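You operate a simulated robot arm through the tools that you are given. There is no shell and no other tool.

You run a simulated robot arm. Do the job below in one go: nothing can be reset, and whatever is moved stays where it is left.

Task
Send the torn mushroom through the hopper into the box marked TORN.
Fine: it lies in a wrong box; shut the open hopper floor first; at the end floor shut, hopper parked over the grey box.

Only the result counts: the job must be done as asked and must still hold three seconds after the hand-in. Knocking over, shifting, dropping, spilling or breaking anything else fails it.

Robot
A 6-joint arm with a two-finger gripper, fixed in place. Base frame: the origin is at the foot of the arm, x ahead of it, y to its left, z up. Readings come in m, degrees, newtons and seconds.
It reaches about 1.298 m from its shoulder. Its first joint turns from -149.0 to 149.0 degrees. Payload 1.57 kg.
Tool frame: the origin (TCP) lies between the finger pads and is the grasp point; the fingertips stand 0.021 m ahead of it; z points along the fingers, y is the line along which they close. The gripper opens to 0.07 m. The gripper's body begins 0.05 m behind the TCP.
Orientation is that of the tool frame in the base frame, as a unit quaternion [w, x, y, z]. With the fingers straight down and closing along the base's y, the tool's x points along the base's -x, its y along +y and its z along -z.

Tools
- The arm moves only by the tool step_arm. Its argument "motion" is a list of rows, each an object (a shift or turn left out is 0, a gripper value left out holds the last) with "rot": the turn, a rotation vector about the tool's x, y, z in units of 4 degrees (1.0 is 4 degrees), a list of three; "dp": the shift along the tool's x, y, z in units of 40 mm (1.0 is 40 mm), a list of three; "fingers": the opening, from 0 (shut) to 1 (fully open). In form: [{"rot": [wx, wy, wz], "dp": [tx, ty, tz], "fingers": fingers}, ...]. A call has 1 to 20 rows; each row shifts and turns the commanded pose from where the row before left it, along the tool's axes as they then stand. A call with a number of a shift or a turn outside -1 to 1 is refused whole. A row lasts 0.2 s, in which the tool goes at most 0.05 m and 8.6 degrees; a call with a longer step from one row to the next is refused whole, and so is a gripper value outside its range. Where a pose cannot be reached the arm comes as near as it can. A force on the tool above 70 N (or 10 N above the force at the start of the call, whichever is more), or a blocked arm, ends the call early, and 0.2 s more pass. Each finger halts on what it meets, pressing with about 30 N; the grip force reading is that of the motor and also rises with nothing between the fingers. The clock runs only during rows and for 0.2 s after the last one: add rows that do not move to give the fingers time. The reply holds the time, the measured pose of the TCP, the force on the tool along the base axes, the opening and the grip force, in the units named above and with some noise, with the torque about the TCP (base axes, N m) and any sound that the robot's microphone picked up, and new pictures: "show" is both (left out), scene, wrist or none.
- Cameras (640 x 400 px; columns grow to the right, rows downward): "scene" is fixed at [0.3995, -0.6535, 1.2962]; the picture's right is [0.05, 1.00, 0.00], its down [0.96, -0.05, -0.28] and it looks along [-0.28, 0.01, -0.96] (base axes); focal length 342 px, centre (320, 200). "wrist" rides on the gripper at [0.079, 0.004, -0.081] in the tool frame; the picture's right is [-0.05, 1.00, 0.00], its down [-0.67, -0.04, -0.75] and it looks along [-0.74, -0.04, 0.67] (tool axes); focal length 256 px, centre (320, 200). There is no depth. A picture from a camera that has moved, and an enlarged one, comes with that camera's place and axes in the base frame and with its lens.
- move_column(by): slides the trunk up (or, below 0, down) by that many m; the arm rides with it, the base frame stays. It gives what a move gives, with no picture.
- enlarge(camera, box): a new picture of the part [left, top, right, bottom] of that camera's present view, enlarged. The clock stands still meanwhile.
- hand_in(): hands the job in; it is judged then, once.

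Places have to be worked out from the pictures, the camera data and where the tool is seen. Open the gripper and draw the arm clear of the work before you hand the job in, unless the task says otherwise.

The tools are called as name(argument=value, ...) on one line, values as JSON. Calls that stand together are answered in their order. step_arm: Moves the arm, as the interface text tells. Its arguments: {"type":"object","properties":{"motion":{"type":"array","items":{"type":"object","properties":{"rot":{"type":"array","items":{"type":"number"}},"dp":{"type":"array","items":{"type":"number"}},"fingers":{"type":"number"}}}},"show":{"type":"string","enum":["both","scene","wrist","none"]}},"required":["motion"]} The other tools are called the same way: move_column (by) slides the trunk up or down; enlarge (camera, box) takes an enlarged picture of a part of a camera's view; hand_in () hands the job in.

At the start:

```text
time: 0.0
ee_pos: [0.2493, -0.5226, 0.9801]
ee_rot: [0.0, 0.0, 1.0, 0.0]
contact_force: [0.4, -0.4, 0.1]
ft_torque: [-0.02, 0.02, 0.0]
grip_width: 0.07
grasp_force: 0.0
trunk travel left (down, up): [-0.661, 0.309]
```

scene: 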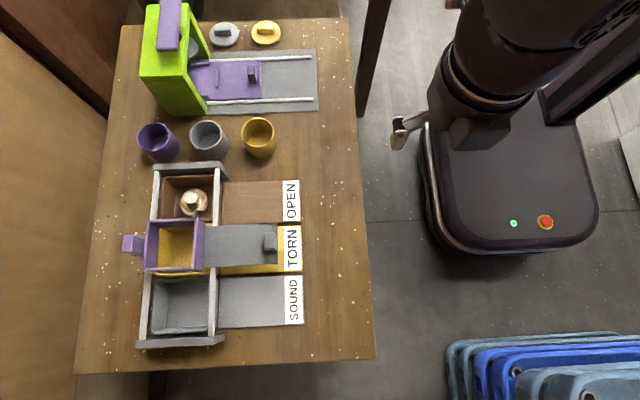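
wrist: 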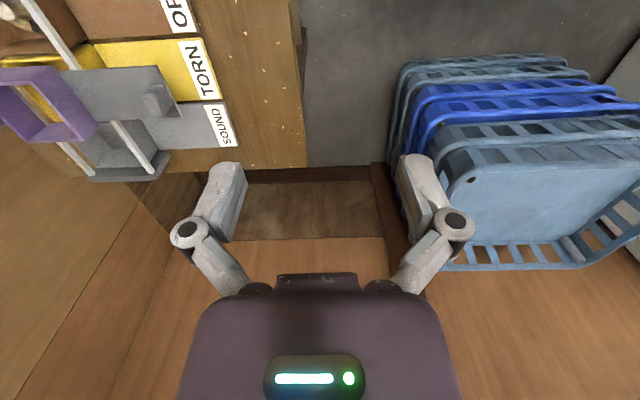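

I'll look closer at the work area before moving: the boxes, the hopper with its sliding floor, and the mushroom.

enlarge(camera="scene", box=[110, 150, 320, 360])

enlarge(camera="scene", box=[110, 0, 330, 170])

enlarge(camera="wrist", box=[0, 0, 300, 190])

```text
1.90 times, centred on (215, 255) of scene
camera zoom: at [0.3995, -0.6535, 1.2962], right [0.05, 1.0, 0.0], down [0.96, -0.05, -0.28], along [-0.28, 0.01, -0.96], focal length 652 px, centre (520, 95)
```

zoom: 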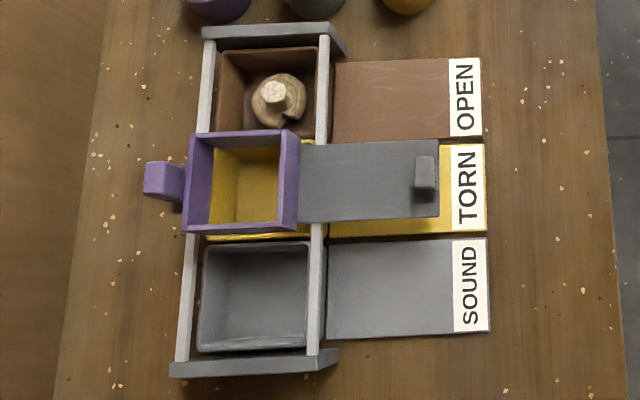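

```text
2.35 times, centred on (220, 85) of scene
camera zoom: at [0.3995, -0.6535, 1.2962], right [0.05, 1.0, 0.0], down [0.96, -0.05, -0.28], along [-0.28, 0.01, -0.96], focal length 806 px, centre (555, 471)
```

zoom: 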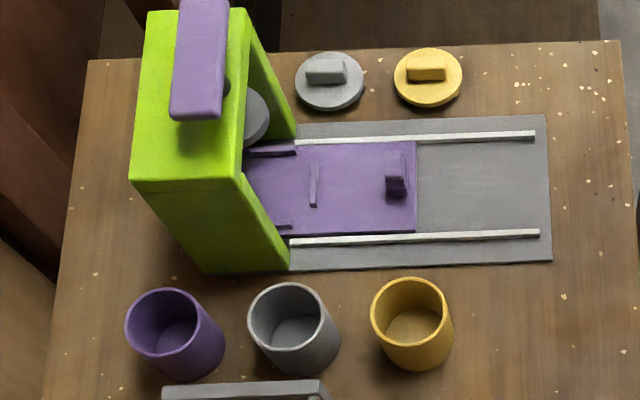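

```text
2.11 times, centred on (150, 95) of wrist
camera zoom: at [0.17, -0.5184, 1.0602], right [0.05, 1.0, 0.0], down [0.67, -0.04, 0.75], along [0.74, -0.04, -0.67], focal length 539 px, centre (678, 421)
```

zoom: 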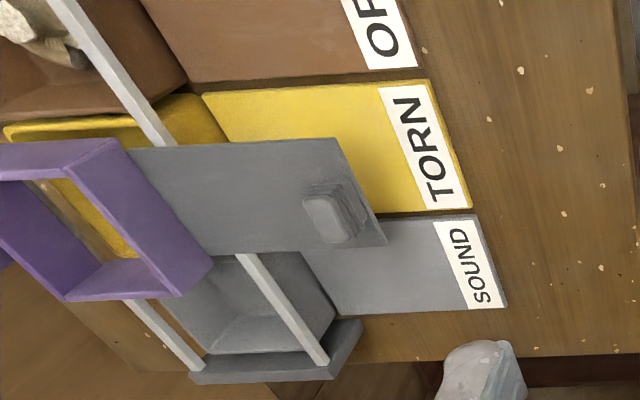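

The table work area is clear enough; now I enlarge the mushroom and the hopper separately to judge their shape and which part I can grip.

enlarge(camera="scene", box=[150, 155, 240, 225])

enlarge(camera="scene", box=[115, 210, 305, 290])

enlarge(camera="wrist", box=[0, 50, 190, 190])

```text
5.71 times, centred on (195, 190) of scene
camera zoom: at [0.3995, -0.6535, 1.2962], right [0.05, 1.0, 0.0], down [0.96, -0.05, -0.28], along [-0.28, 0.01, -0.96], focal length 1957 px, centre (1034, 257)
```

zoom: 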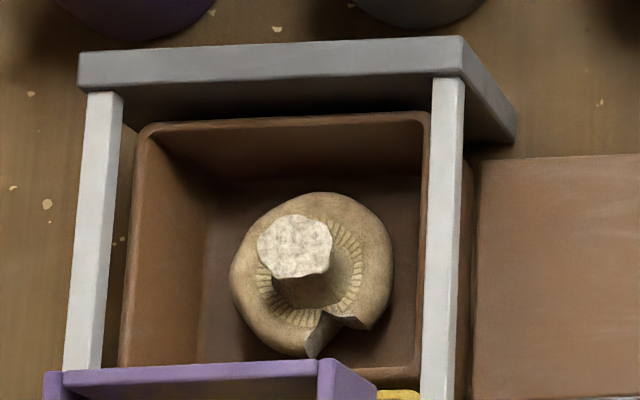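

```text
3.37 times, centred on (210, 250) of scene
camera zoom: at [0.3995, -0.6535, 1.2962], right [0.05, 1.0, 0.0], down [0.96, -0.05, -0.28], along [-0.28, 0.01, -0.96], focal length 1154 px, centre (690, 32)
```

zoom: 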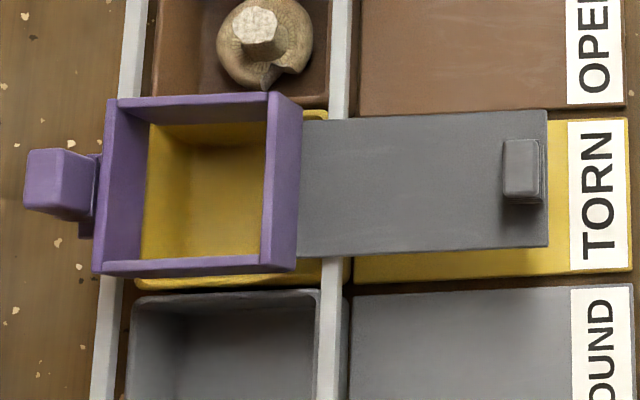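

```text
2.86 times, centred on (95, 120) of wrist
camera zoom: at [0.17, -0.5184, 1.0602], right [0.05, 1.0, 0.0], down [0.67, -0.04, 0.75], along [0.74, -0.04, -0.67], focal length 731 px, centre (963, 429)
```

zoom: 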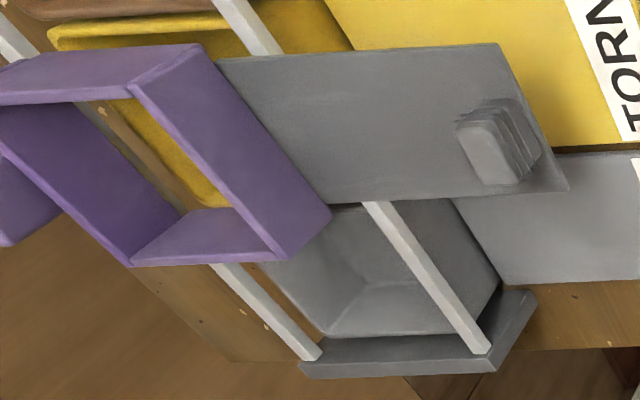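

The mushroom lies cap down, stem up, with a tear in the cap, in the brown OPEN box; the hopper stands over yellow with its grey floor pulled out to +y. Triangulating the two views puts the floor's knob near (0.307, -0.727, 0.77), so I move above it for a closer look.

step_arm(motion=[{"dp": [-0.2, -0.85, 0.2]}, {"dp": [-0.24, -0.85, 0.33]}, {"dp": [-0.24, -0.85, 0.33]}, {"dp": [-0.24, -0.85, 0.33]}, {"dp": [-0.24, -0.85, 0.33]}, {"dp": [-0.24, -0.85, 0.4]}, {}])

```text
time: 1.6
ee_pos: [0.3053, -0.7262, 0.9807]
ee_rot: [0.0, 0.0, 1.0, 0.0]
contact_force: [0.2, 0.2, 0.4]
ft_torque: [0.02, 0.0, 0.03]
grip_width: 0.0701
grasp_force: 0.1
out of reach, approached as far as the arm can: row 1, 2, 3, 4, 5, 6
trunk travel left (down, up): [-0.661, 0.309]
camera wrist: at [0.226, -0.7224, 1.0602], right [0.05, 1.0, 0.0], down [0.67, -0.04, 0.75], along [0.74, -0.04, -0.67], focal length 256 px, centre (320, 200)
```

scene: 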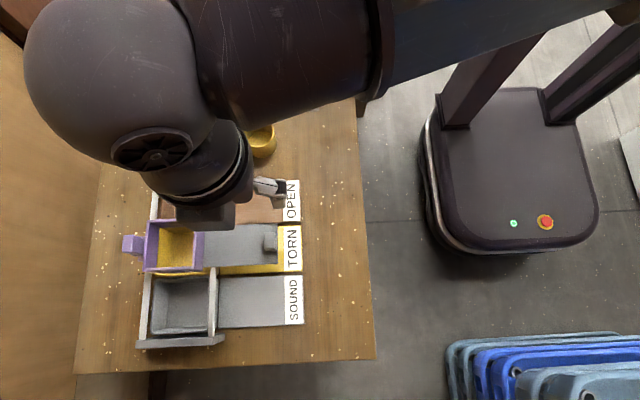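
wrist: 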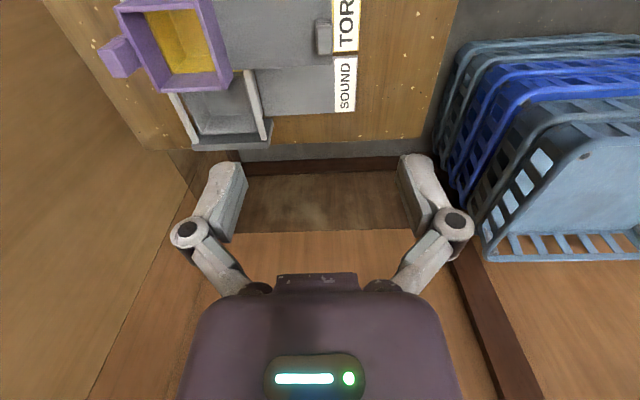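

The arm could not go below z 0.98 at this trunk height, so the trunk must come down. I first raise the tool, then lower the column, so the working heights become reachable.

step_arm(motion=[{"dp": [0, 0, -1]}, {"dp": [0, 0, -1]}, {"dp": [0, 0, -1]}, {"dp": [0, 0, -1]}, {"dp": [0, 0, -1]}, {"dp": [0, 0, -1]}, {}], show="scene")

```text
time: 3.2
ee_pos: [0.3068, -0.7268, 0.9801]
ee_rot: [0.001, 0.0, 1.0, 0.0]
contact_force: [-0.2, 0.6, 0.6]
ft_torque: [0.0, 0.01, -0.02]
grip_width: 0.0702
grasp_force: 0.1
out of reach, approached as far as the arm can: row 1, 2, 3, 4, 5, 6
trunk travel left (down, up): [-0.661, 0.309]
```

scene: 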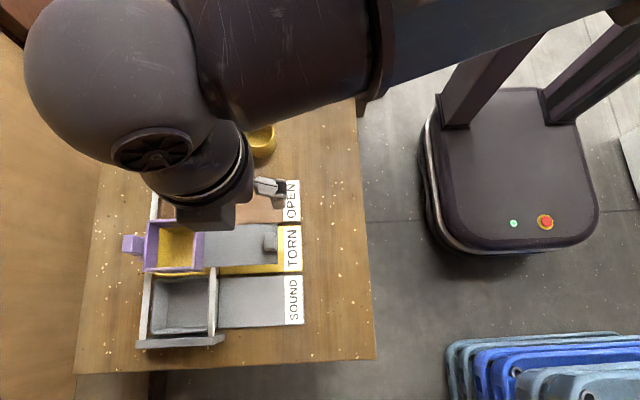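

The height does not follow the arm at all while x and y do, so it seems vertical travel comes only from the trunk. I test this with a column move down of 0.06 m.

move_column(by=-0.06)

```text
time: 4.2
ee_pos: [0.3046, -0.7269, 0.9205]
ee_rot: [0.0, 0.001, 1.0, 0.0]
contact_force: [-0.1, -0.1, 1.1]
ft_torque: [-0.02, 0.01, 0.02]
grip_width: 0.07
grasp_force: 0.0
trunk travel left (down, up): [-0.601, 0.369]
```

The column move sets the height directly. Now a close wrist view at z 0.92 to place the knob relative to the tool.

step_arm(motion=[{}], show="wrist")

enlarge(camera="wrist", box=[80, 0, 400, 160])

```text
time: 4.6
ee_pos: [0.3056, -0.7264, 0.9208]
ee_rot: [0.0, 0.0, 1.0, -0.001]
contact_force: [-0.4, -0.1, -0.1]
ft_torque: [0.0, 0.02, 0.03]
grip_width: 0.0702
grasp_force: 0.0
trunk travel left (down, up): [-0.601, 0.369]
camera wrist: at [0.2262, -0.7223, 1.0002], right [0.05, 1.0, 0.0], down [0.67, -0.04, 0.75], along [0.74, -0.04, -0.67], focal length 256 px, centre (320, 200)
```

wrist: 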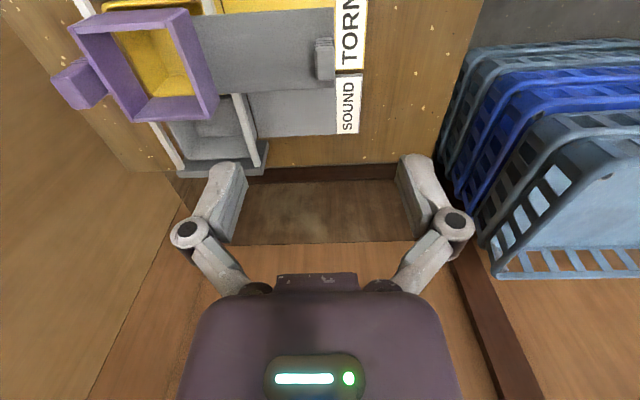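

```text
2.00 times, centred on (240, 80) of wrist
camera zoom: at [0.2262, -0.7223, 1.0002], right [0.05, 1.0, 0.0], down [0.67, -0.04, 0.75], along [0.74, -0.04, -0.67], focal length 512 px, centre (480, 440)
```

zoom: 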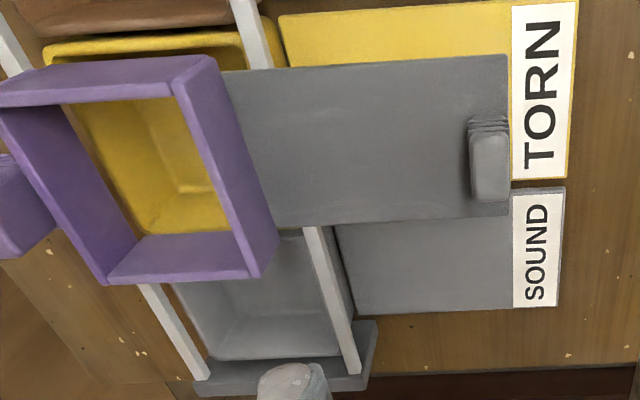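

The knob top is about 25 mm (x) by 16 mm (y), centred near (0.308, -0.722), top z ≈ 0.774, with the floor plate at ≈ 0.746. Before touching anything I move over toward the hopper and mushroom at this safe height to measure them too.

step_arm(motion=[{"dp": [0.4, -0.9, 0]}, {"dp": [0.4, -0.9, 0]}, {"dp": [0.4, -0.9, 0]}, {"dp": [0.4, -0.9, 0]}, {}])

enlarge(camera="wrist", box=[200, 0, 460, 160])

```text
time: 5.8
ee_pos: [0.2391, -0.8709, 0.9205]
ee_rot: [0.0, 0.0, 1.0, 0.0]
contact_force: [0.3, -0.6, -0.4]
ft_torque: [-0.05, -0.02, -0.01]
grip_width: 0.0697
grasp_force: 0.1
trunk travel left (down, up): [-0.601, 0.369]
camera wrist: at [0.1607, -0.8662, 1.0001], right [0.05, 1.0, 0.0], down [0.67, -0.04, 0.75], along [0.74, -0.04, -0.67], focal length 256 px, centre (320, 200)
```

scene: 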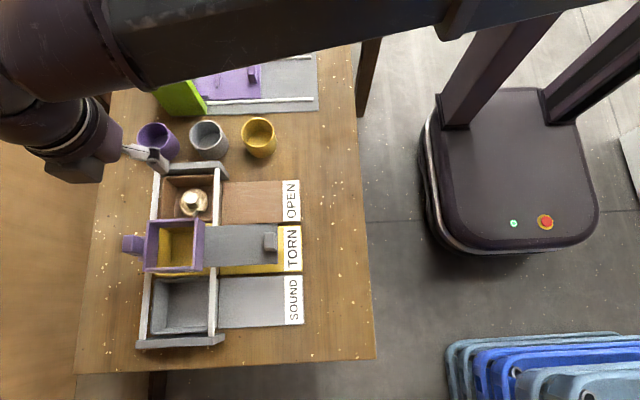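
wrist: 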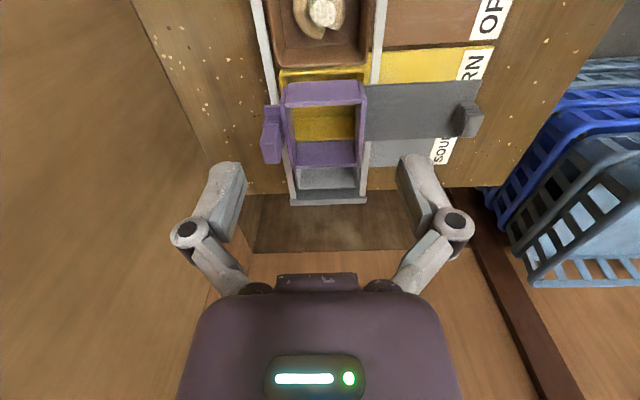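

```text
2.46 times, centred on (330, 80) of wrist
camera zoom: at [0.1607, -0.8662, 1.0001], right [0.05, 1.0, 0.0], down [0.67, -0.04, 0.75], along [0.74, -0.04, -0.67], focal length 630 px, centre (295, 495)
```

zoom: 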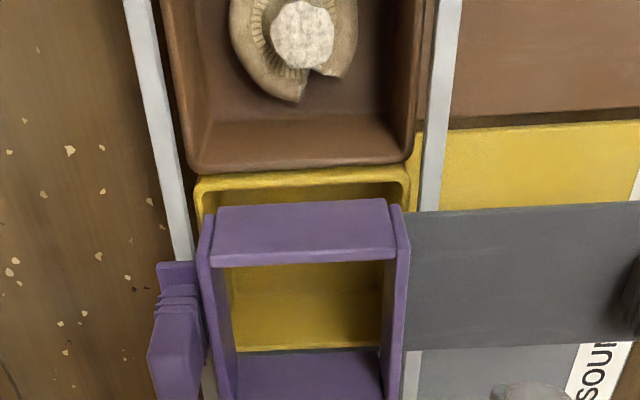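

From this pose I enlarge the knob and the hopper's handle again; with the 0.15 m sideways baseline I can fix heights from the wrist camera alone and check the scene camera's numbers.

enlarge(camera="wrist", box=[400, 60, 520, 160])

enlarge(camera="wrist", box=[245, 60, 405, 210])

enlarge(camera="scene", box=[115, 170, 245, 280])

```text
4.00 times, centred on (460, 110) of wrist
camera zoom: at [0.1607, -0.8662, 1.0001], right [0.05, 1.0, 0.0], down [0.67, -0.04, 0.75], along [0.74, -0.04, -0.67], focal length 1024 px, centre (-240, 560)
```

zoom: 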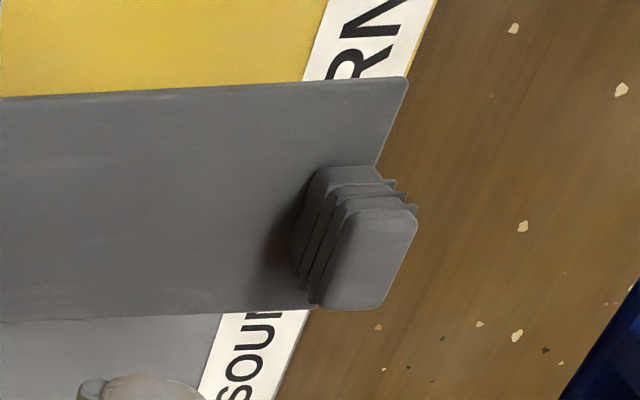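

```text
2.67 times, centred on (325, 135) of wrist
camera zoom: at [0.1607, -0.8662, 1.0001], right [0.05, 1.0, 0.0], down [0.67, -0.04, 0.75], along [0.74, -0.04, -0.67], focal length 683 px, centre (307, 373)
```

zoom: 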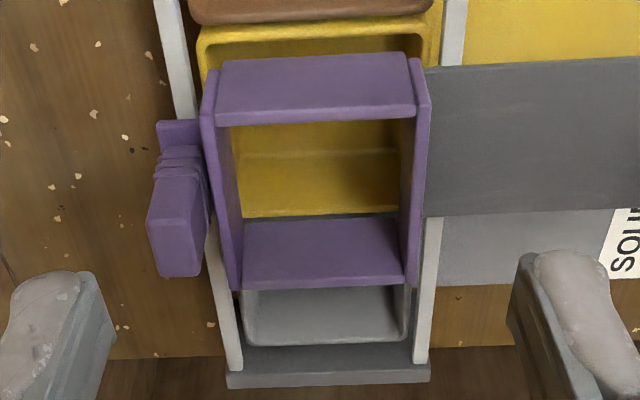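

```text
3.64 times, centred on (180, 225) of scene
camera zoom: at [0.3995, -0.6535, 1.2962], right [0.05, 1.0, 0.0], down [0.96, -0.05, -0.28], along [-0.28, 0.01, -0.96], focal length 1245 px, centre (829, 109)
```

zoom: 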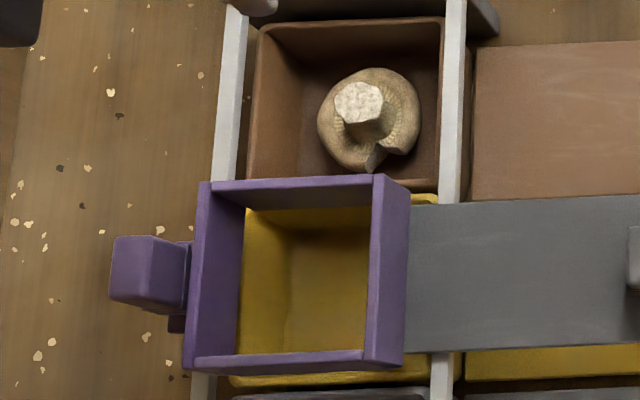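

All wrist-only numbers agree: knob top (0.307, -0.722, 0.774), hopper rim z ≈ 0.78 spanning x 0.267–0.351, y -0.907 to -0.832, mushroom stem top ≈ (0.218, -0.866, 0.723). I go back over the knob with the fingers partly closed, still at safe height.

step_arm(motion=[{"dp": [-0.42, 0.93, 0], "fingers": 0.6}, {"dp": [-0.42, 0.93, 0]}, {"dp": [-0.42, 0.93, 0]}, {"dp": [-0.42, 0.93, 0]}, {}, {}], show="wrist")

enlarge(camera="wrist", box=[240, 0, 400, 100])

```text
time: 7.2
ee_pos: [0.3104, -0.7226, 0.9198]
ee_rot: [0.0, 0.0, 1.0, 0.001]
contact_force: [-0.3, -0.5, 0.8]
ft_torque: [0.01, 0.0, -0.01]
grip_width: 0.042
grasp_force: 0.1
trunk travel left (down, up): [-0.601, 0.369]
camera wrist: at [0.2301, -0.7174, 1.0001], right [0.05, 1.0, 0.0], down [0.67, -0.04, 0.75], along [0.74, -0.04, -0.67], focal length 256 px, centre (320, 200)
```

wrist: 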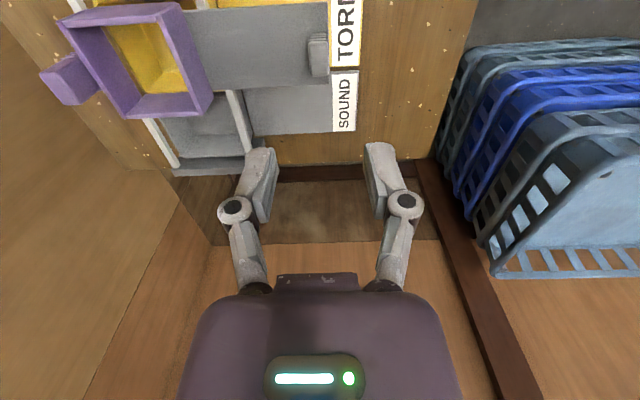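

```text
4.00 times, centred on (320, 50) of wrist
camera zoom: at [0.2301, -0.7174, 1.0001], right [0.05, 1.0, 0.0], down [0.67, -0.04, 0.75], along [0.74, -0.04, -0.67], focal length 1024 px, centre (320, 800)
```

zoom: 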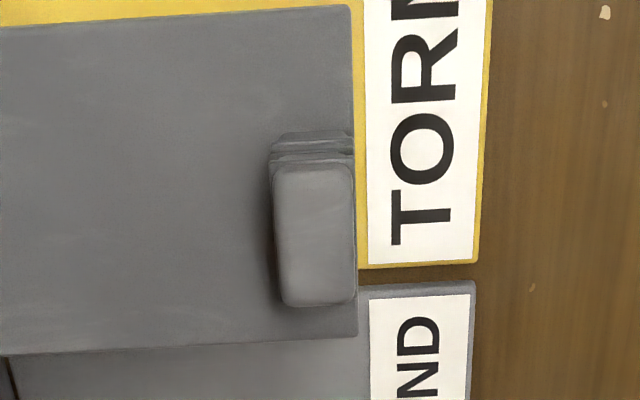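

The knob is centred within 1 mm between the fingers. I lower the column in two stages, first to about z 0.81.

move_column(by=-0.11)

step_arm(motion=[{}])

```text
time: 8.6
ee_pos: [0.3104, -0.7211, 0.8096]
ee_rot: [0.0, 0.0, 1.0, 0.001]
contact_force: [-0.7, -0.3, 0.5]
ft_torque: [0.0, 0.04, -0.04]
grip_width: 0.042
grasp_force: 0.0
trunk travel left (down, up): [-0.491, 0.479]
```

```text
time: 9.0
ee_pos: [0.3104, -0.7226, 0.81]
ee_rot: [0.0, 0.0, 1.0, 0.0]
contact_force: [0.3, -0.3, 0.0]
ft_torque: [0.01, -0.03, 0.0]
grip_width: 0.0417
grasp_force: 0.1
trunk travel left (down, up): [-0.491, 0.479]
camera wrist: at [0.23, -0.7174, 0.8902], right [0.05, 1.0, 0.0], down [0.67, -0.04, 0.75], along [0.74, -0.04, -0.67], focal length 256 px, centre (320, 200)
```

scene: 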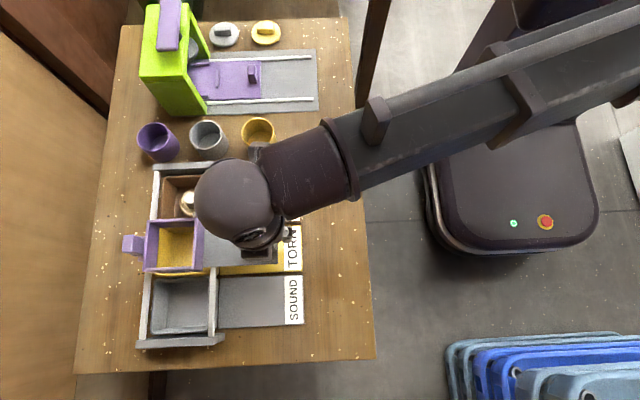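
wrist: 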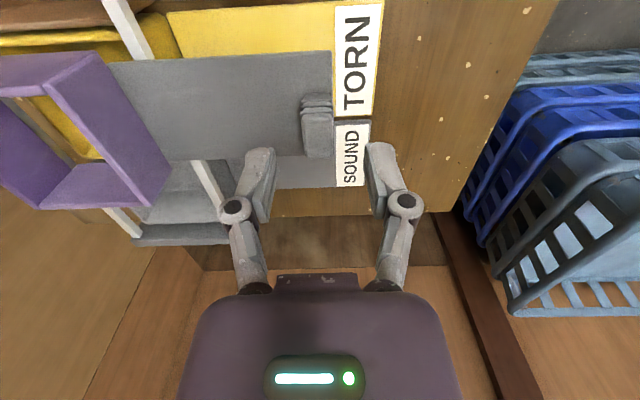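

The knob sits centred between the fingers, and the gap to the plate below checks out. Lowering to z ≈ 0.777 so the fingertips straddle the knob about 10 mm above the plate.

move_column(by=-0.034)

step_arm(motion=[{"fingers": 0.6}], show="wrist")

enlarge(camera="wrist", box=[220, 80, 420, 220])

```text
time: 9.8
ee_pos: [0.3098, -0.7224, 0.7756]
ee_rot: [0.0, 0.0, 1.0, 0.001]
contact_force: [-0.8, 0.3, -0.5]
ft_torque: [0.0, -0.01, -0.04]
grip_width: 0.0422
grasp_force: 0.0
trunk travel left (down, up): [-0.457, 0.513]
```

```text
time: 10.2
ee_pos: [0.3103, -0.722, 0.7763]
ee_rot: [0.001, 0.0, 1.0, -0.001]
contact_force: [0.6, -0.4, 0.7]
ft_torque: [-0.02, -0.01, 0.02]
grip_width: 0.042
grasp_force: 0.1
trunk travel left (down, up): [-0.457, 0.513]
camera wrist: at [0.2301, -0.7174, 0.8562], right [0.05, 1.0, 0.0], down [0.67, -0.04, 0.75], along [0.74, -0.04, -0.67], focal length 256 px, centre (320, 200)
```

wrist: 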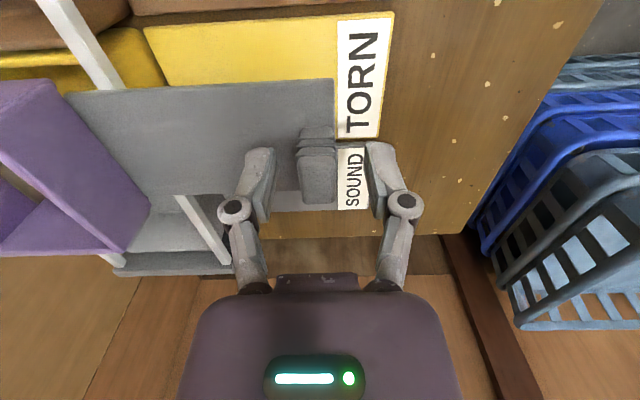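

```text
2.86 times, centred on (320, 150) of wrist
camera zoom: at [0.2301, -0.7174, 0.8562], right [0.05, 1.0, 0.0], down [0.67, -0.04, 0.75], along [0.74, -0.04, -0.67], focal length 731 px, centre (320, 343)
```

zoom: 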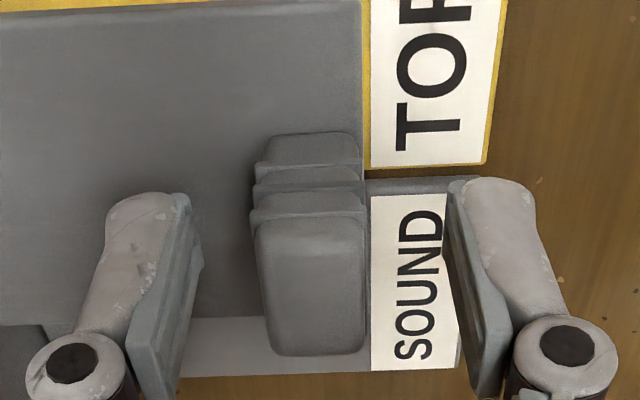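

The fingers straddle the knob evenly. I close on it.

step_arm(motion=[{"fingers": 0.0}, {}, {}, {}], show="wrist")

```text
time: 11.2
ee_pos: [0.3101, -0.723, 0.7765]
ee_rot: [0.0, -0.001, 1.0, -0.002]
contact_force: [0.7, -12.6, 9.5]
ft_torque: [-0.21, 0.04, 0.03]
grip_width: 0.0154
grasp_force: 32.1
trunk travel left (down, up): [-0.457, 0.513]
camera wrist: at [0.2299, -0.718, 0.8563], right [0.05, 1.0, 0.0], down [0.67, -0.03, 0.75], along [0.74, -0.04, -0.67], focal length 256 px, centre (320, 200)
```

wrist: 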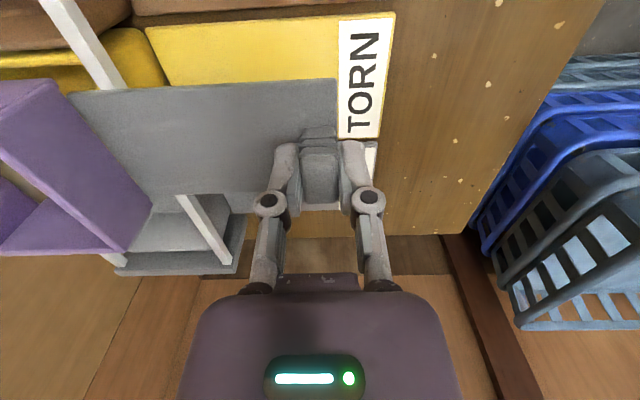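

Gripped at 15.4 mm. Now I push the floor inward (-y) gently, 20 mm first, watching the force.

step_arm(motion=[{"dp": [0, -0.12, 0]}, {"dp": [0, -0.12, 0]}, {"dp": [0, -0.13, 0]}, {"dp": [0, -0.13, 0]}, {}], show="wrist")

```text
time: 12.4
ee_pos: [0.3093, -0.742, 0.7762]
ee_rot: [0.0, 0.0, 1.0, 0.0]
contact_force: [0.6, 0.7, 2.5]
ft_torque: [-0.03, -0.08, 0.02]
grip_width: 0.0159
grasp_force: 32.2
trunk travel left (down, up): [-0.457, 0.513]
camera wrist: at [0.2298, -0.7373, 0.8563], right [0.05, 1.0, 0.0], down [0.67, -0.03, 0.75], along [0.74, -0.04, -0.67], focal length 256 px, centre (320, 200)
```

wrist: 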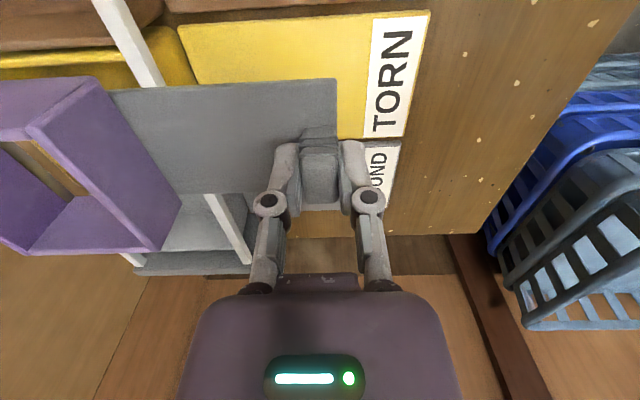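

The floor slides freely with low force. I continue 40 mm inward.

step_arm(motion=[{"dp": [0, -0.2, 0]}, {"dp": [0, -0.2, 0]}, {"dp": [0, -0.2, 0]}, {"dp": [0, -0.2, 0]}, {"dp": [0, -0.2, 0]}, {}])

enlarge(camera="wrist", box=[80, 40, 380, 240])

enlarge(camera="scene", box=[115, 200, 305, 300])

```text
time: 13.8
ee_pos: [0.3099, -0.7821, 0.7766]
ee_rot: [0.0, 0.001, 1.0, -0.001]
contact_force: [1.4, -0.6, 2.4]
ft_torque: [-0.01, 0.19, 0.02]
grip_width: 0.0156
grasp_force: 31.9
trunk travel left (down, up): [-0.457, 0.513]
camera wrist: at [0.2299, -0.778, 0.8563], right [0.05, 1.0, 0.0], down [0.67, -0.03, 0.75], along [0.74, -0.04, -0.67], focal length 256 px, centre (320, 200)
```

scene: 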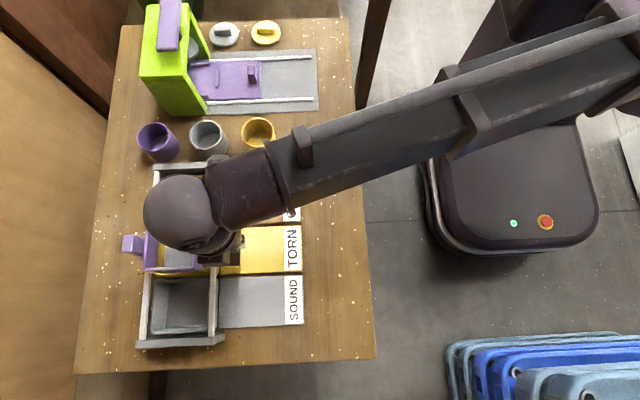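
wrist: 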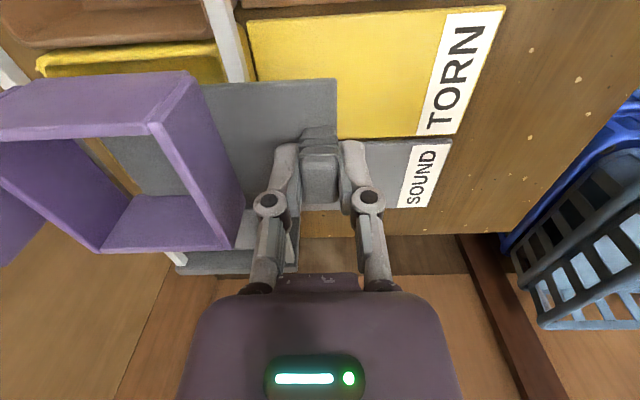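

```text
2.00 times, centred on (230, 140) of wrist
camera zoom: at [0.2299, -0.778, 0.8563], right [0.05, 1.0, 0.0], down [0.67, -0.03, 0.75], along [0.74, -0.04, -0.67], focal length 512 px, centre (500, 320)
```

zoom: 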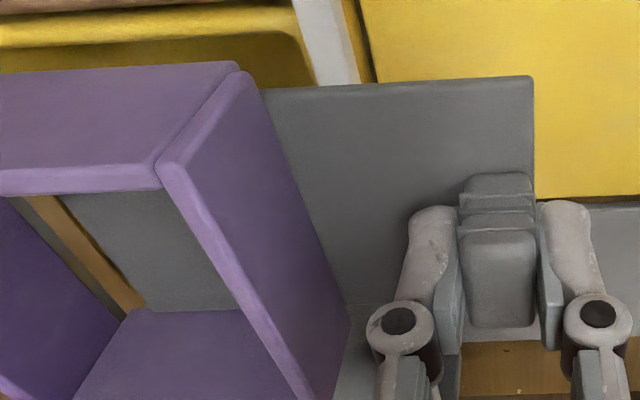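

```text
3.37 times, centred on (210, 250) of scene
camera zoom: at [0.3995, -0.6535, 1.2962], right [0.05, 1.0, 0.0], down [0.96, -0.05, -0.28], along [-0.28, 0.01, -0.96], focal length 1154 px, centre (690, 32)
```

zoom: 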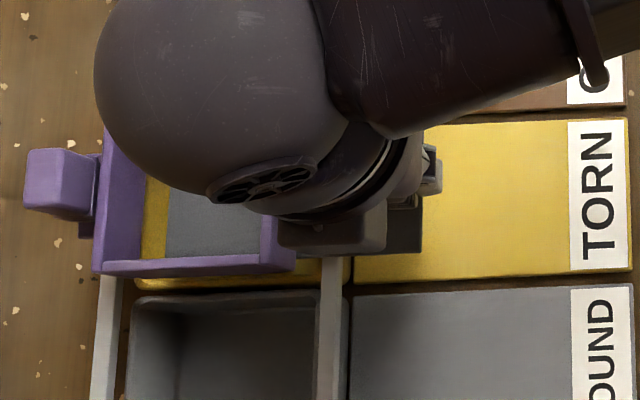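

The floor now covers most of the hopper; a narrow strip remains at the far wall. I keep pushing in small 4 mm rows.

step_arm(motion=[{"dp": [0, -0.1, 0]}, {"dp": [0, -0.1, 0]}, {"dp": [0, -0.1, 0]}, {}], show="both")

enlarge(camera="wrist", box=[80, 40, 380, 240])

enlarge(camera="scene", box=[115, 200, 305, 300])

```text
time: 14.8
ee_pos: [0.3098, -0.7953, 0.7759]
ee_rot: [0.0, 0.0, 1.0, 0.0]
contact_force: [0.1, 0.0, 2.4]
ft_torque: [0.01, 0.0, -0.01]
grip_width: 0.0159
grasp_force: 32.0
trunk travel left (down, up): [-0.457, 0.513]
camera wrist: at [0.2299, -0.7896, 0.8563], right [0.05, 1.0, 0.0], down [0.67, -0.04, 0.75], along [0.74, -0.04, -0.67], focal length 256 px, centre (320, 200)
```

scene: 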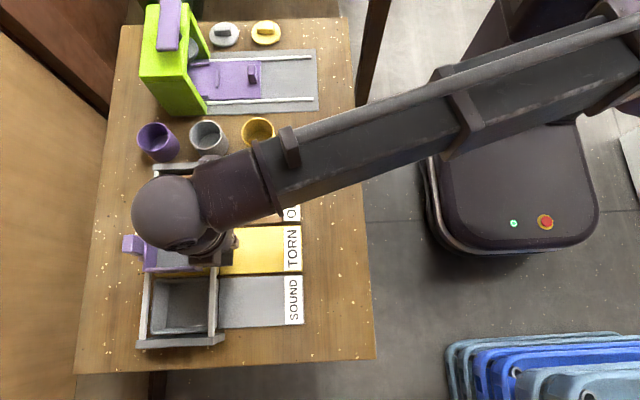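
wrist: 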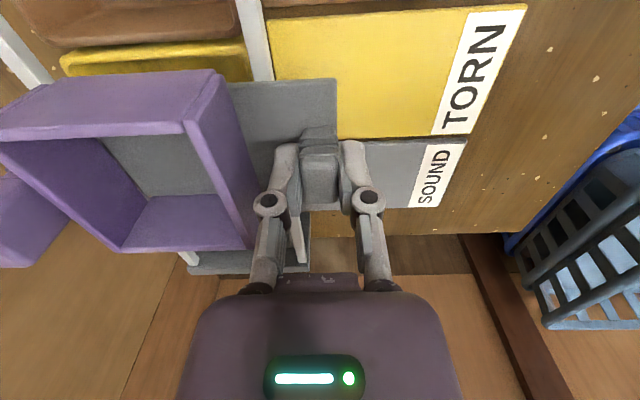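

```text
2.00 times, centred on (230, 140) of wrist
camera zoom: at [0.2299, -0.7896, 0.8563], right [0.05, 1.0, 0.0], down [0.67, -0.04, 0.75], along [0.74, -0.04, -0.67], focal length 512 px, centre (500, 320)
```

zoom: 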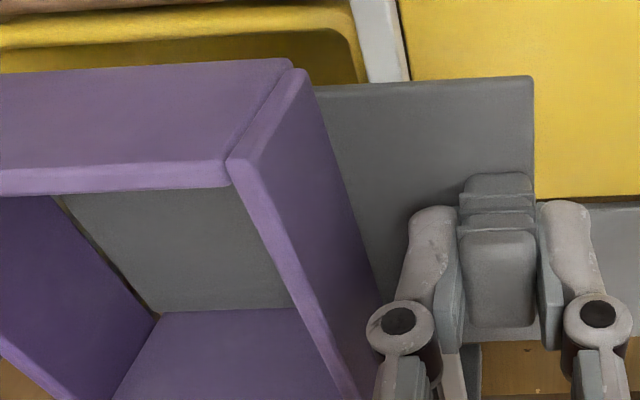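

```text
3.37 times, centred on (210, 250) of scene
camera zoom: at [0.3995, -0.6535, 1.2962], right [0.05, 1.0, 0.0], down [0.96, -0.05, -0.28], along [-0.28, 0.01, -0.96], focal length 1154 px, centre (690, 32)
```

zoom: 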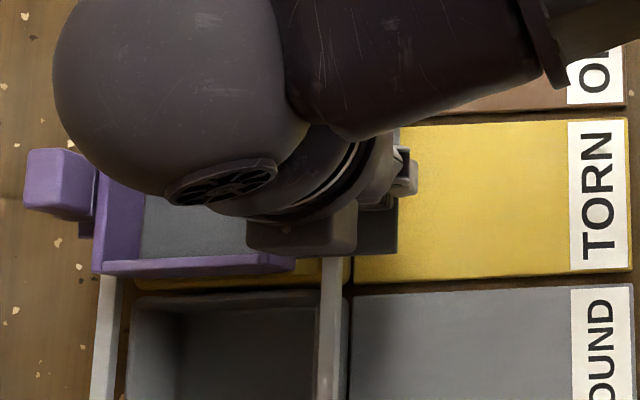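

Nearly shut: only a thin slit remains at the far wall. A few more 2 mm rows until I feel the stop.

step_arm(motion=[{"dp": [0, -0.05, 0]}, {"dp": [0, -0.05, 0]}, {"dp": [0, -0.05, 0]}, {}], show="wrist")

enlarge(camera="wrist", box=[80, 40, 380, 240])

```text
time: 15.8
ee_pos: [0.3105, -0.7962, 0.7763]
ee_rot: [-0.001, -0.001, 1.0, 0.004]
contact_force: [-0.2, 39.8, -21.1]
ft_torque: [0.62, -0.37, -0.01]
grip_width: 0.0156
grasp_force: 32.1
trunk travel left (down, up): [-0.457, 0.513]
camera wrist: at [0.2306, -0.7922, 0.8565], right [0.05, 1.0, 0.01], down [0.67, -0.04, 0.74], along [0.74, -0.03, -0.67], focal length 256 px, centre (320, 200)
```

wrist: 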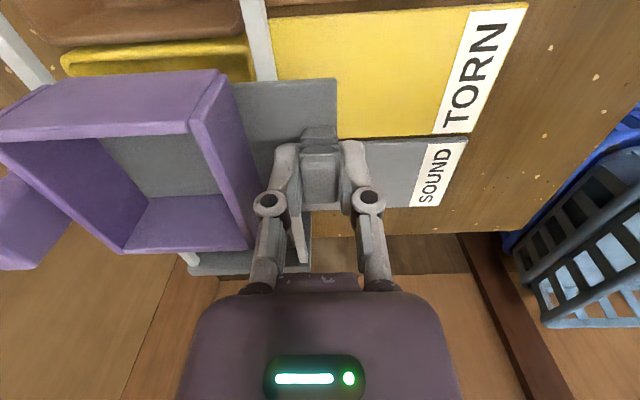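

```text
2.00 times, centred on (230, 140) of wrist
camera zoom: at [0.2306, -0.7922, 0.8565], right [0.05, 1.0, 0.01], down [0.67, -0.04, 0.74], along [0.74, -0.03, -0.67], focal length 512 px, centre (500, 320)
```

zoom: 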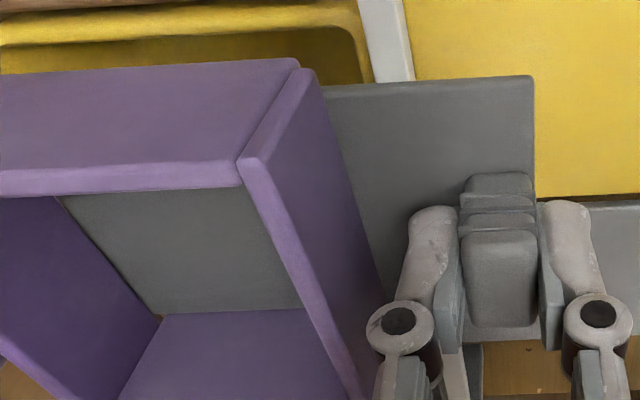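

A firm stop (40 N) and no slit left: the floor is shut. I relieve the push, then open the fingers only to 28 mm so they don't touch the hopper wall.

step_arm(motion=[{"dp": [0, 0.09, 0]}, {}, {"fingers": 0.4}, {}, {}], show="wrist")

enlarge(camera="wrist", box=[80, 40, 380, 240])

```text
time: 17.0
ee_pos: [0.3099, -0.796, 0.7768]
ee_rot: [0.0, 0.0, 1.0, 0.0]
contact_force: [0.4, 0.6, -0.7]
ft_torque: [-0.01, 0.01, 0.01]
grip_width: 0.0281
grasp_force: 0.0
trunk travel left (down, up): [-0.457, 0.513]
camera wrist: at [0.2302, -0.7921, 0.8562], right [0.05, 1.0, 0.0], down [0.67, -0.04, 0.75], along [0.74, -0.04, -0.67], focal length 256 px, centre (320, 200)
```

wrist: 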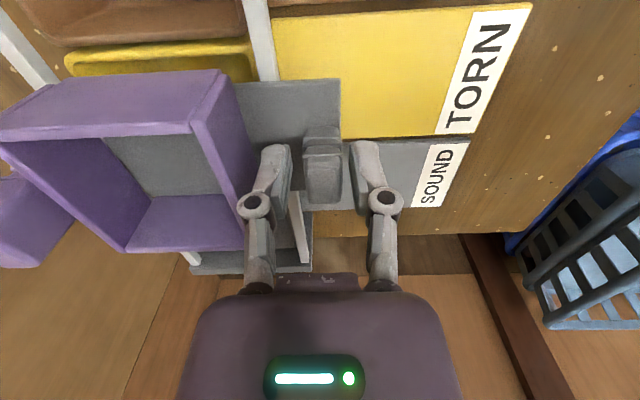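

```text
2.00 times, centred on (230, 140) of wrist
camera zoom: at [0.2302, -0.7921, 0.8562], right [0.05, 1.0, 0.0], down [0.67, -0.04, 0.75], along [0.74, -0.04, -0.67], focal length 512 px, centre (500, 320)
```

zoom: 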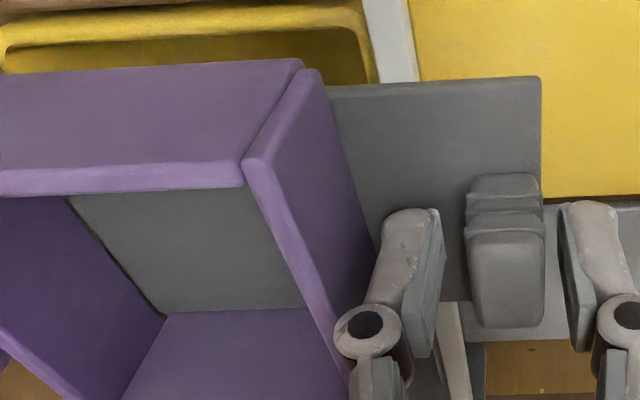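

The knob seems to sit about 2 mm to +y of the tool centre now, so I check closely that the floor stayed fully shut.

enlarge(camera="wrist", box=[90, 120, 190, 220])

enlarge(camera="wrist", box=[230, 110, 400, 220])

```text
4.00 times, centred on (140, 170) of wrist
camera zoom: at [0.2302, -0.7921, 0.8562], right [0.05, 1.0, 0.0], down [0.67, -0.04, 0.75], along [0.74, -0.04, -0.67], focal length 1024 px, centre (1040, 320)
```

zoom: 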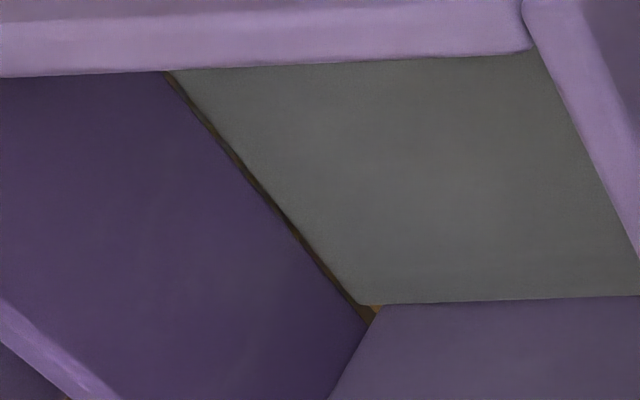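

```text
3.64 times, centred on (315, 165) of wrist
camera zoom: at [0.2302, -0.7921, 0.8562], right [0.05, 1.0, 0.0], down [0.67, -0.04, 0.75], along [0.74, -0.04, -0.67], focal length 931 px, centre (338, 327)
```

zoom: 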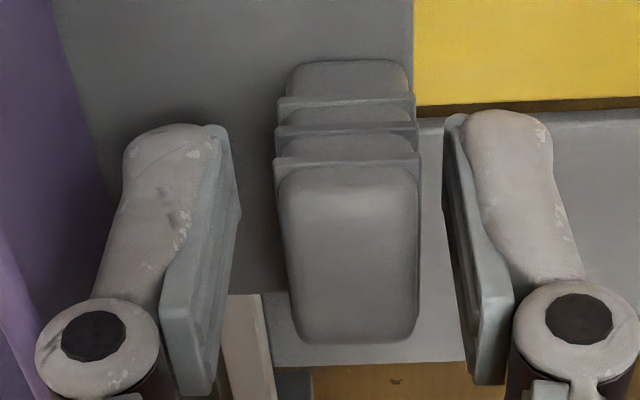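

A 1.5 mm slit came back when I eased off. I re-grip (which itself pulls the knob inward), press 2 mm further to the stop, and release without backing off.

step_arm(motion=[{"fingers": 0.0}, {}, {"dp": [0, -0.05, 0]}, {}, {"fingers": 0.4}, {}, {}], show="wrist")

enlarge(camera="wrist", box=[90, 120, 190, 220])

```text
time: 18.6
ee_pos: [0.3105, -0.7982, 0.7768]
ee_rot: [0.001, 0.0, 1.0, 0.0]
contact_force: [-0.2, -0.3, -0.2]
ft_torque: [0.02, 0.02, 0.01]
grip_width: 0.0279
grasp_force: 0.1
trunk travel left (down, up): [-0.457, 0.513]
camera wrist: at [0.2302, -0.794, 0.8561], right [0.05, 1.0, 0.0], down [0.67, -0.04, 0.75], along [0.74, -0.04, -0.67], focal length 256 px, centre (320, 200)
```

wrist: 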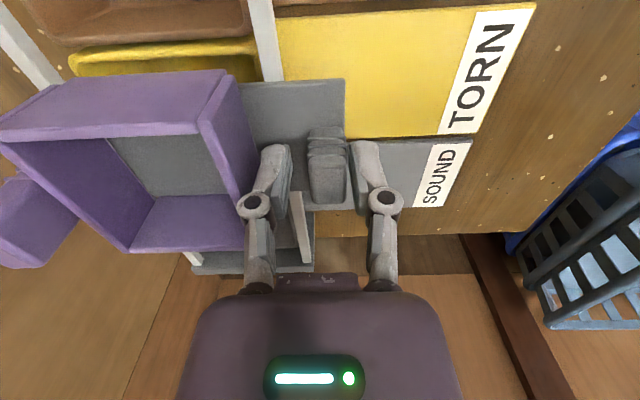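

```text
4.00 times, centred on (140, 170) of wrist
camera zoom: at [0.2302, -0.794, 0.8561], right [0.05, 1.0, 0.0], down [0.67, -0.04, 0.75], along [0.74, -0.04, -0.67], focal length 1024 px, centre (1040, 320)
```

zoom: 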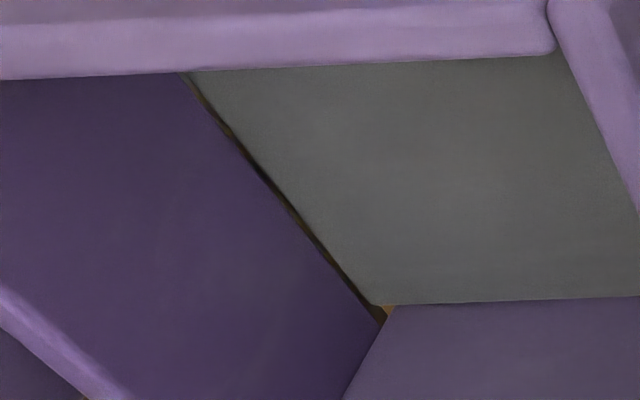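

The slit is the same as it was under the 40 N push, so that is just the mechanism's own clearance: the floor is at its stop. I raise the column clear of the knob and hopper.

move_column(by=0.1)

step_arm(motion=[{"dp": [0.6, -0.6, 0]}, {"dp": [0.7, -0.6, 0]}, {"dp": [0.7, -0.4, 0]}, {"fingers": 0.6}, {}])

enlarge(camera="wrist", box=[220, 0, 420, 160])

enlarge(camera="scene", box=[115, 170, 305, 300])

```text
time: 19.9
ee_pos: [0.309, -0.7978, 0.8771]
ee_rot: [0.0, 0.0, 1.0, 0.0]
contact_force: [0.6, 0.1, -0.4]
ft_torque: [0.04, 0.0, 0.02]
grip_width: 0.0279
grasp_force: 0.1
trunk travel left (down, up): [-0.557, 0.413]
```

```text
time: 21.1
ee_pos: [0.2289, -0.8612, 0.8752]
ee_rot: [0.001, -0.001, 1.0, 0.0]
contact_force: [-0.5, -0.3, 0.6]
ft_torque: [-0.01, -0.01, -0.02]
grip_width: 0.0419
grasp_force: 0.1
trunk travel left (down, up): [-0.557, 0.413]
camera wrist: at [0.1498, -0.8577, 0.9562], right [0.05, 1.0, 0.0], down [0.67, -0.04, 0.75], along [0.74, -0.04, -0.67], focal length 256 px, centre (320, 200)
```

scene: 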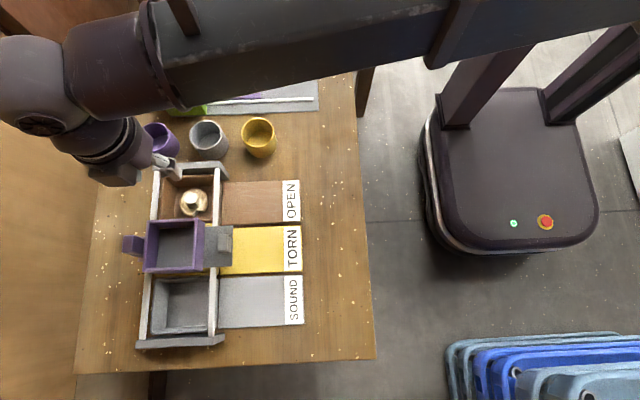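
wrist: 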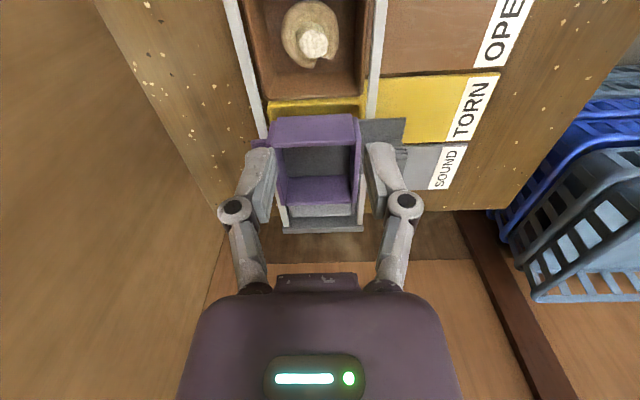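

```text
2.50 times, centred on (320, 80) of wrist
camera zoom: at [0.1498, -0.8577, 0.9562], right [0.05, 1.0, 0.0], down [0.67, -0.04, 0.75], along [0.74, -0.04, -0.67], focal length 640 px, centre (320, 500)
```

zoom: 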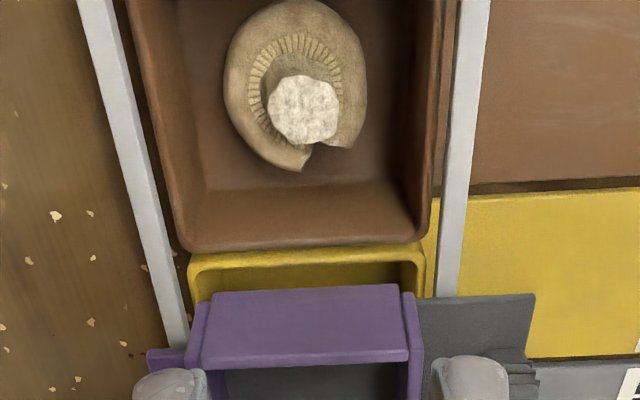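

```text
3.08 times, centred on (210, 235) of scene
camera zoom: at [0.3995, -0.6535, 1.2962], right [0.05, 1.0, 0.0], down [0.96, -0.05, -0.28], along [-0.28, 0.01, -0.96], focal length 1054 px, centre (658, 92)
```

zoom: 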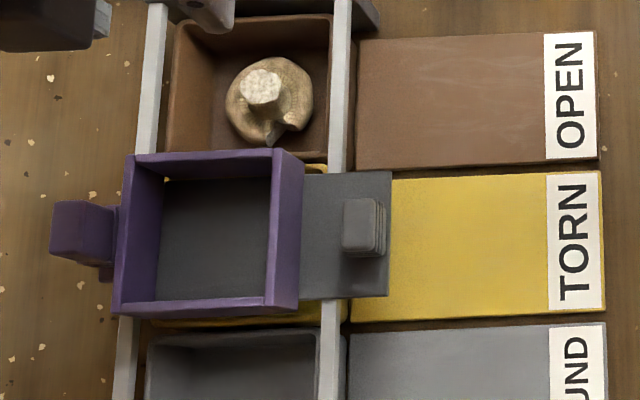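

The floor is shut and the knob stands just outside the hopper. The stem top now triangulates to (0.218, -0.866, 0.721), so I align above it and narrow the opening to about 36 mm to clear the box walls and rails.

step_arm(motion=[{"dp": [0.27, -0.11, 0], "fingers": 0.51}, {}, {}], show="none")

move_column(by=-0.08)

step_arm(motion=[{}])

enlarge(camera="wrist", box=[220, 50, 420, 210])

```text
time: 21.9
ee_pos: [0.2201, -0.8662, 0.8769]
ee_rot: [0.0, 0.0, 1.0, 0.0]
contact_force: [0.5, 0.3, 0.0]
ft_torque: [0.01, 0.0, -0.03]
grip_width: 0.0359
grasp_force: 0.0
trunk travel left (down, up): [-0.557, 0.413]
```

```text
time: 23.1
ee_pos: [0.2191, -0.8668, 0.7961]
ee_rot: [0.0, 0.0, 1.0, 0.0]
contact_force: [-0.3, -0.2, 0.6]
ft_torque: [0.03, 0.05, -0.01]
grip_width: 0.0356
grasp_force: 0.0
trunk travel left (down, up): [-0.477, 0.493]
```

```text
time: 23.5
ee_pos: [0.2193, -0.8662, 0.7968]
ee_rot: [0.0, 0.0, 1.0, 0.0]
contact_force: [0.3, -1.1, 0.8]
ft_torque: [0.02, 0.02, 0.0]
grip_width: 0.0358
grasp_force: 0.0
trunk travel left (down, up): [-0.477, 0.493]
camera wrist: at [0.1395, -0.8623, 0.8762], right [0.05, 1.0, 0.0], down [0.67, -0.04, 0.75], along [0.74, -0.04, -0.67], focal length 256 px, centre (320, 200)
```

scene: 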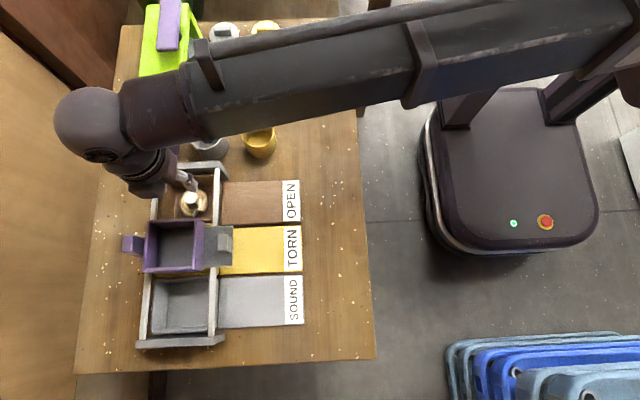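
wrist: 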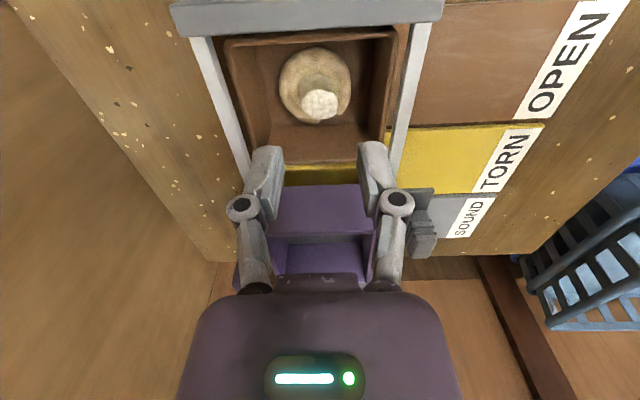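

```text
2.50 times, centred on (320, 130) of wrist
camera zoom: at [0.1395, -0.8623, 0.8762], right [0.05, 1.0, 0.0], down [0.67, -0.04, 0.75], along [0.74, -0.04, -0.67], focal length 640 px, centre (320, 375)
```

zoom: 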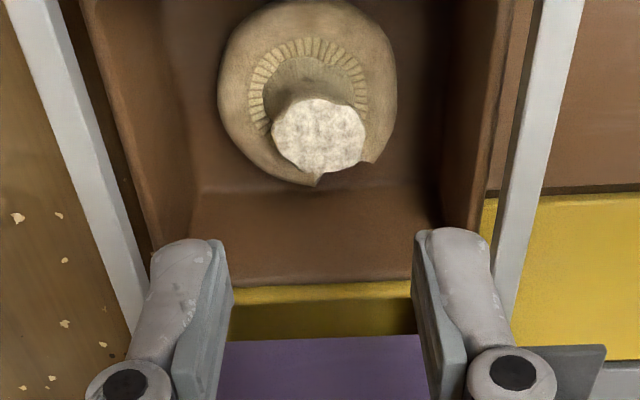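

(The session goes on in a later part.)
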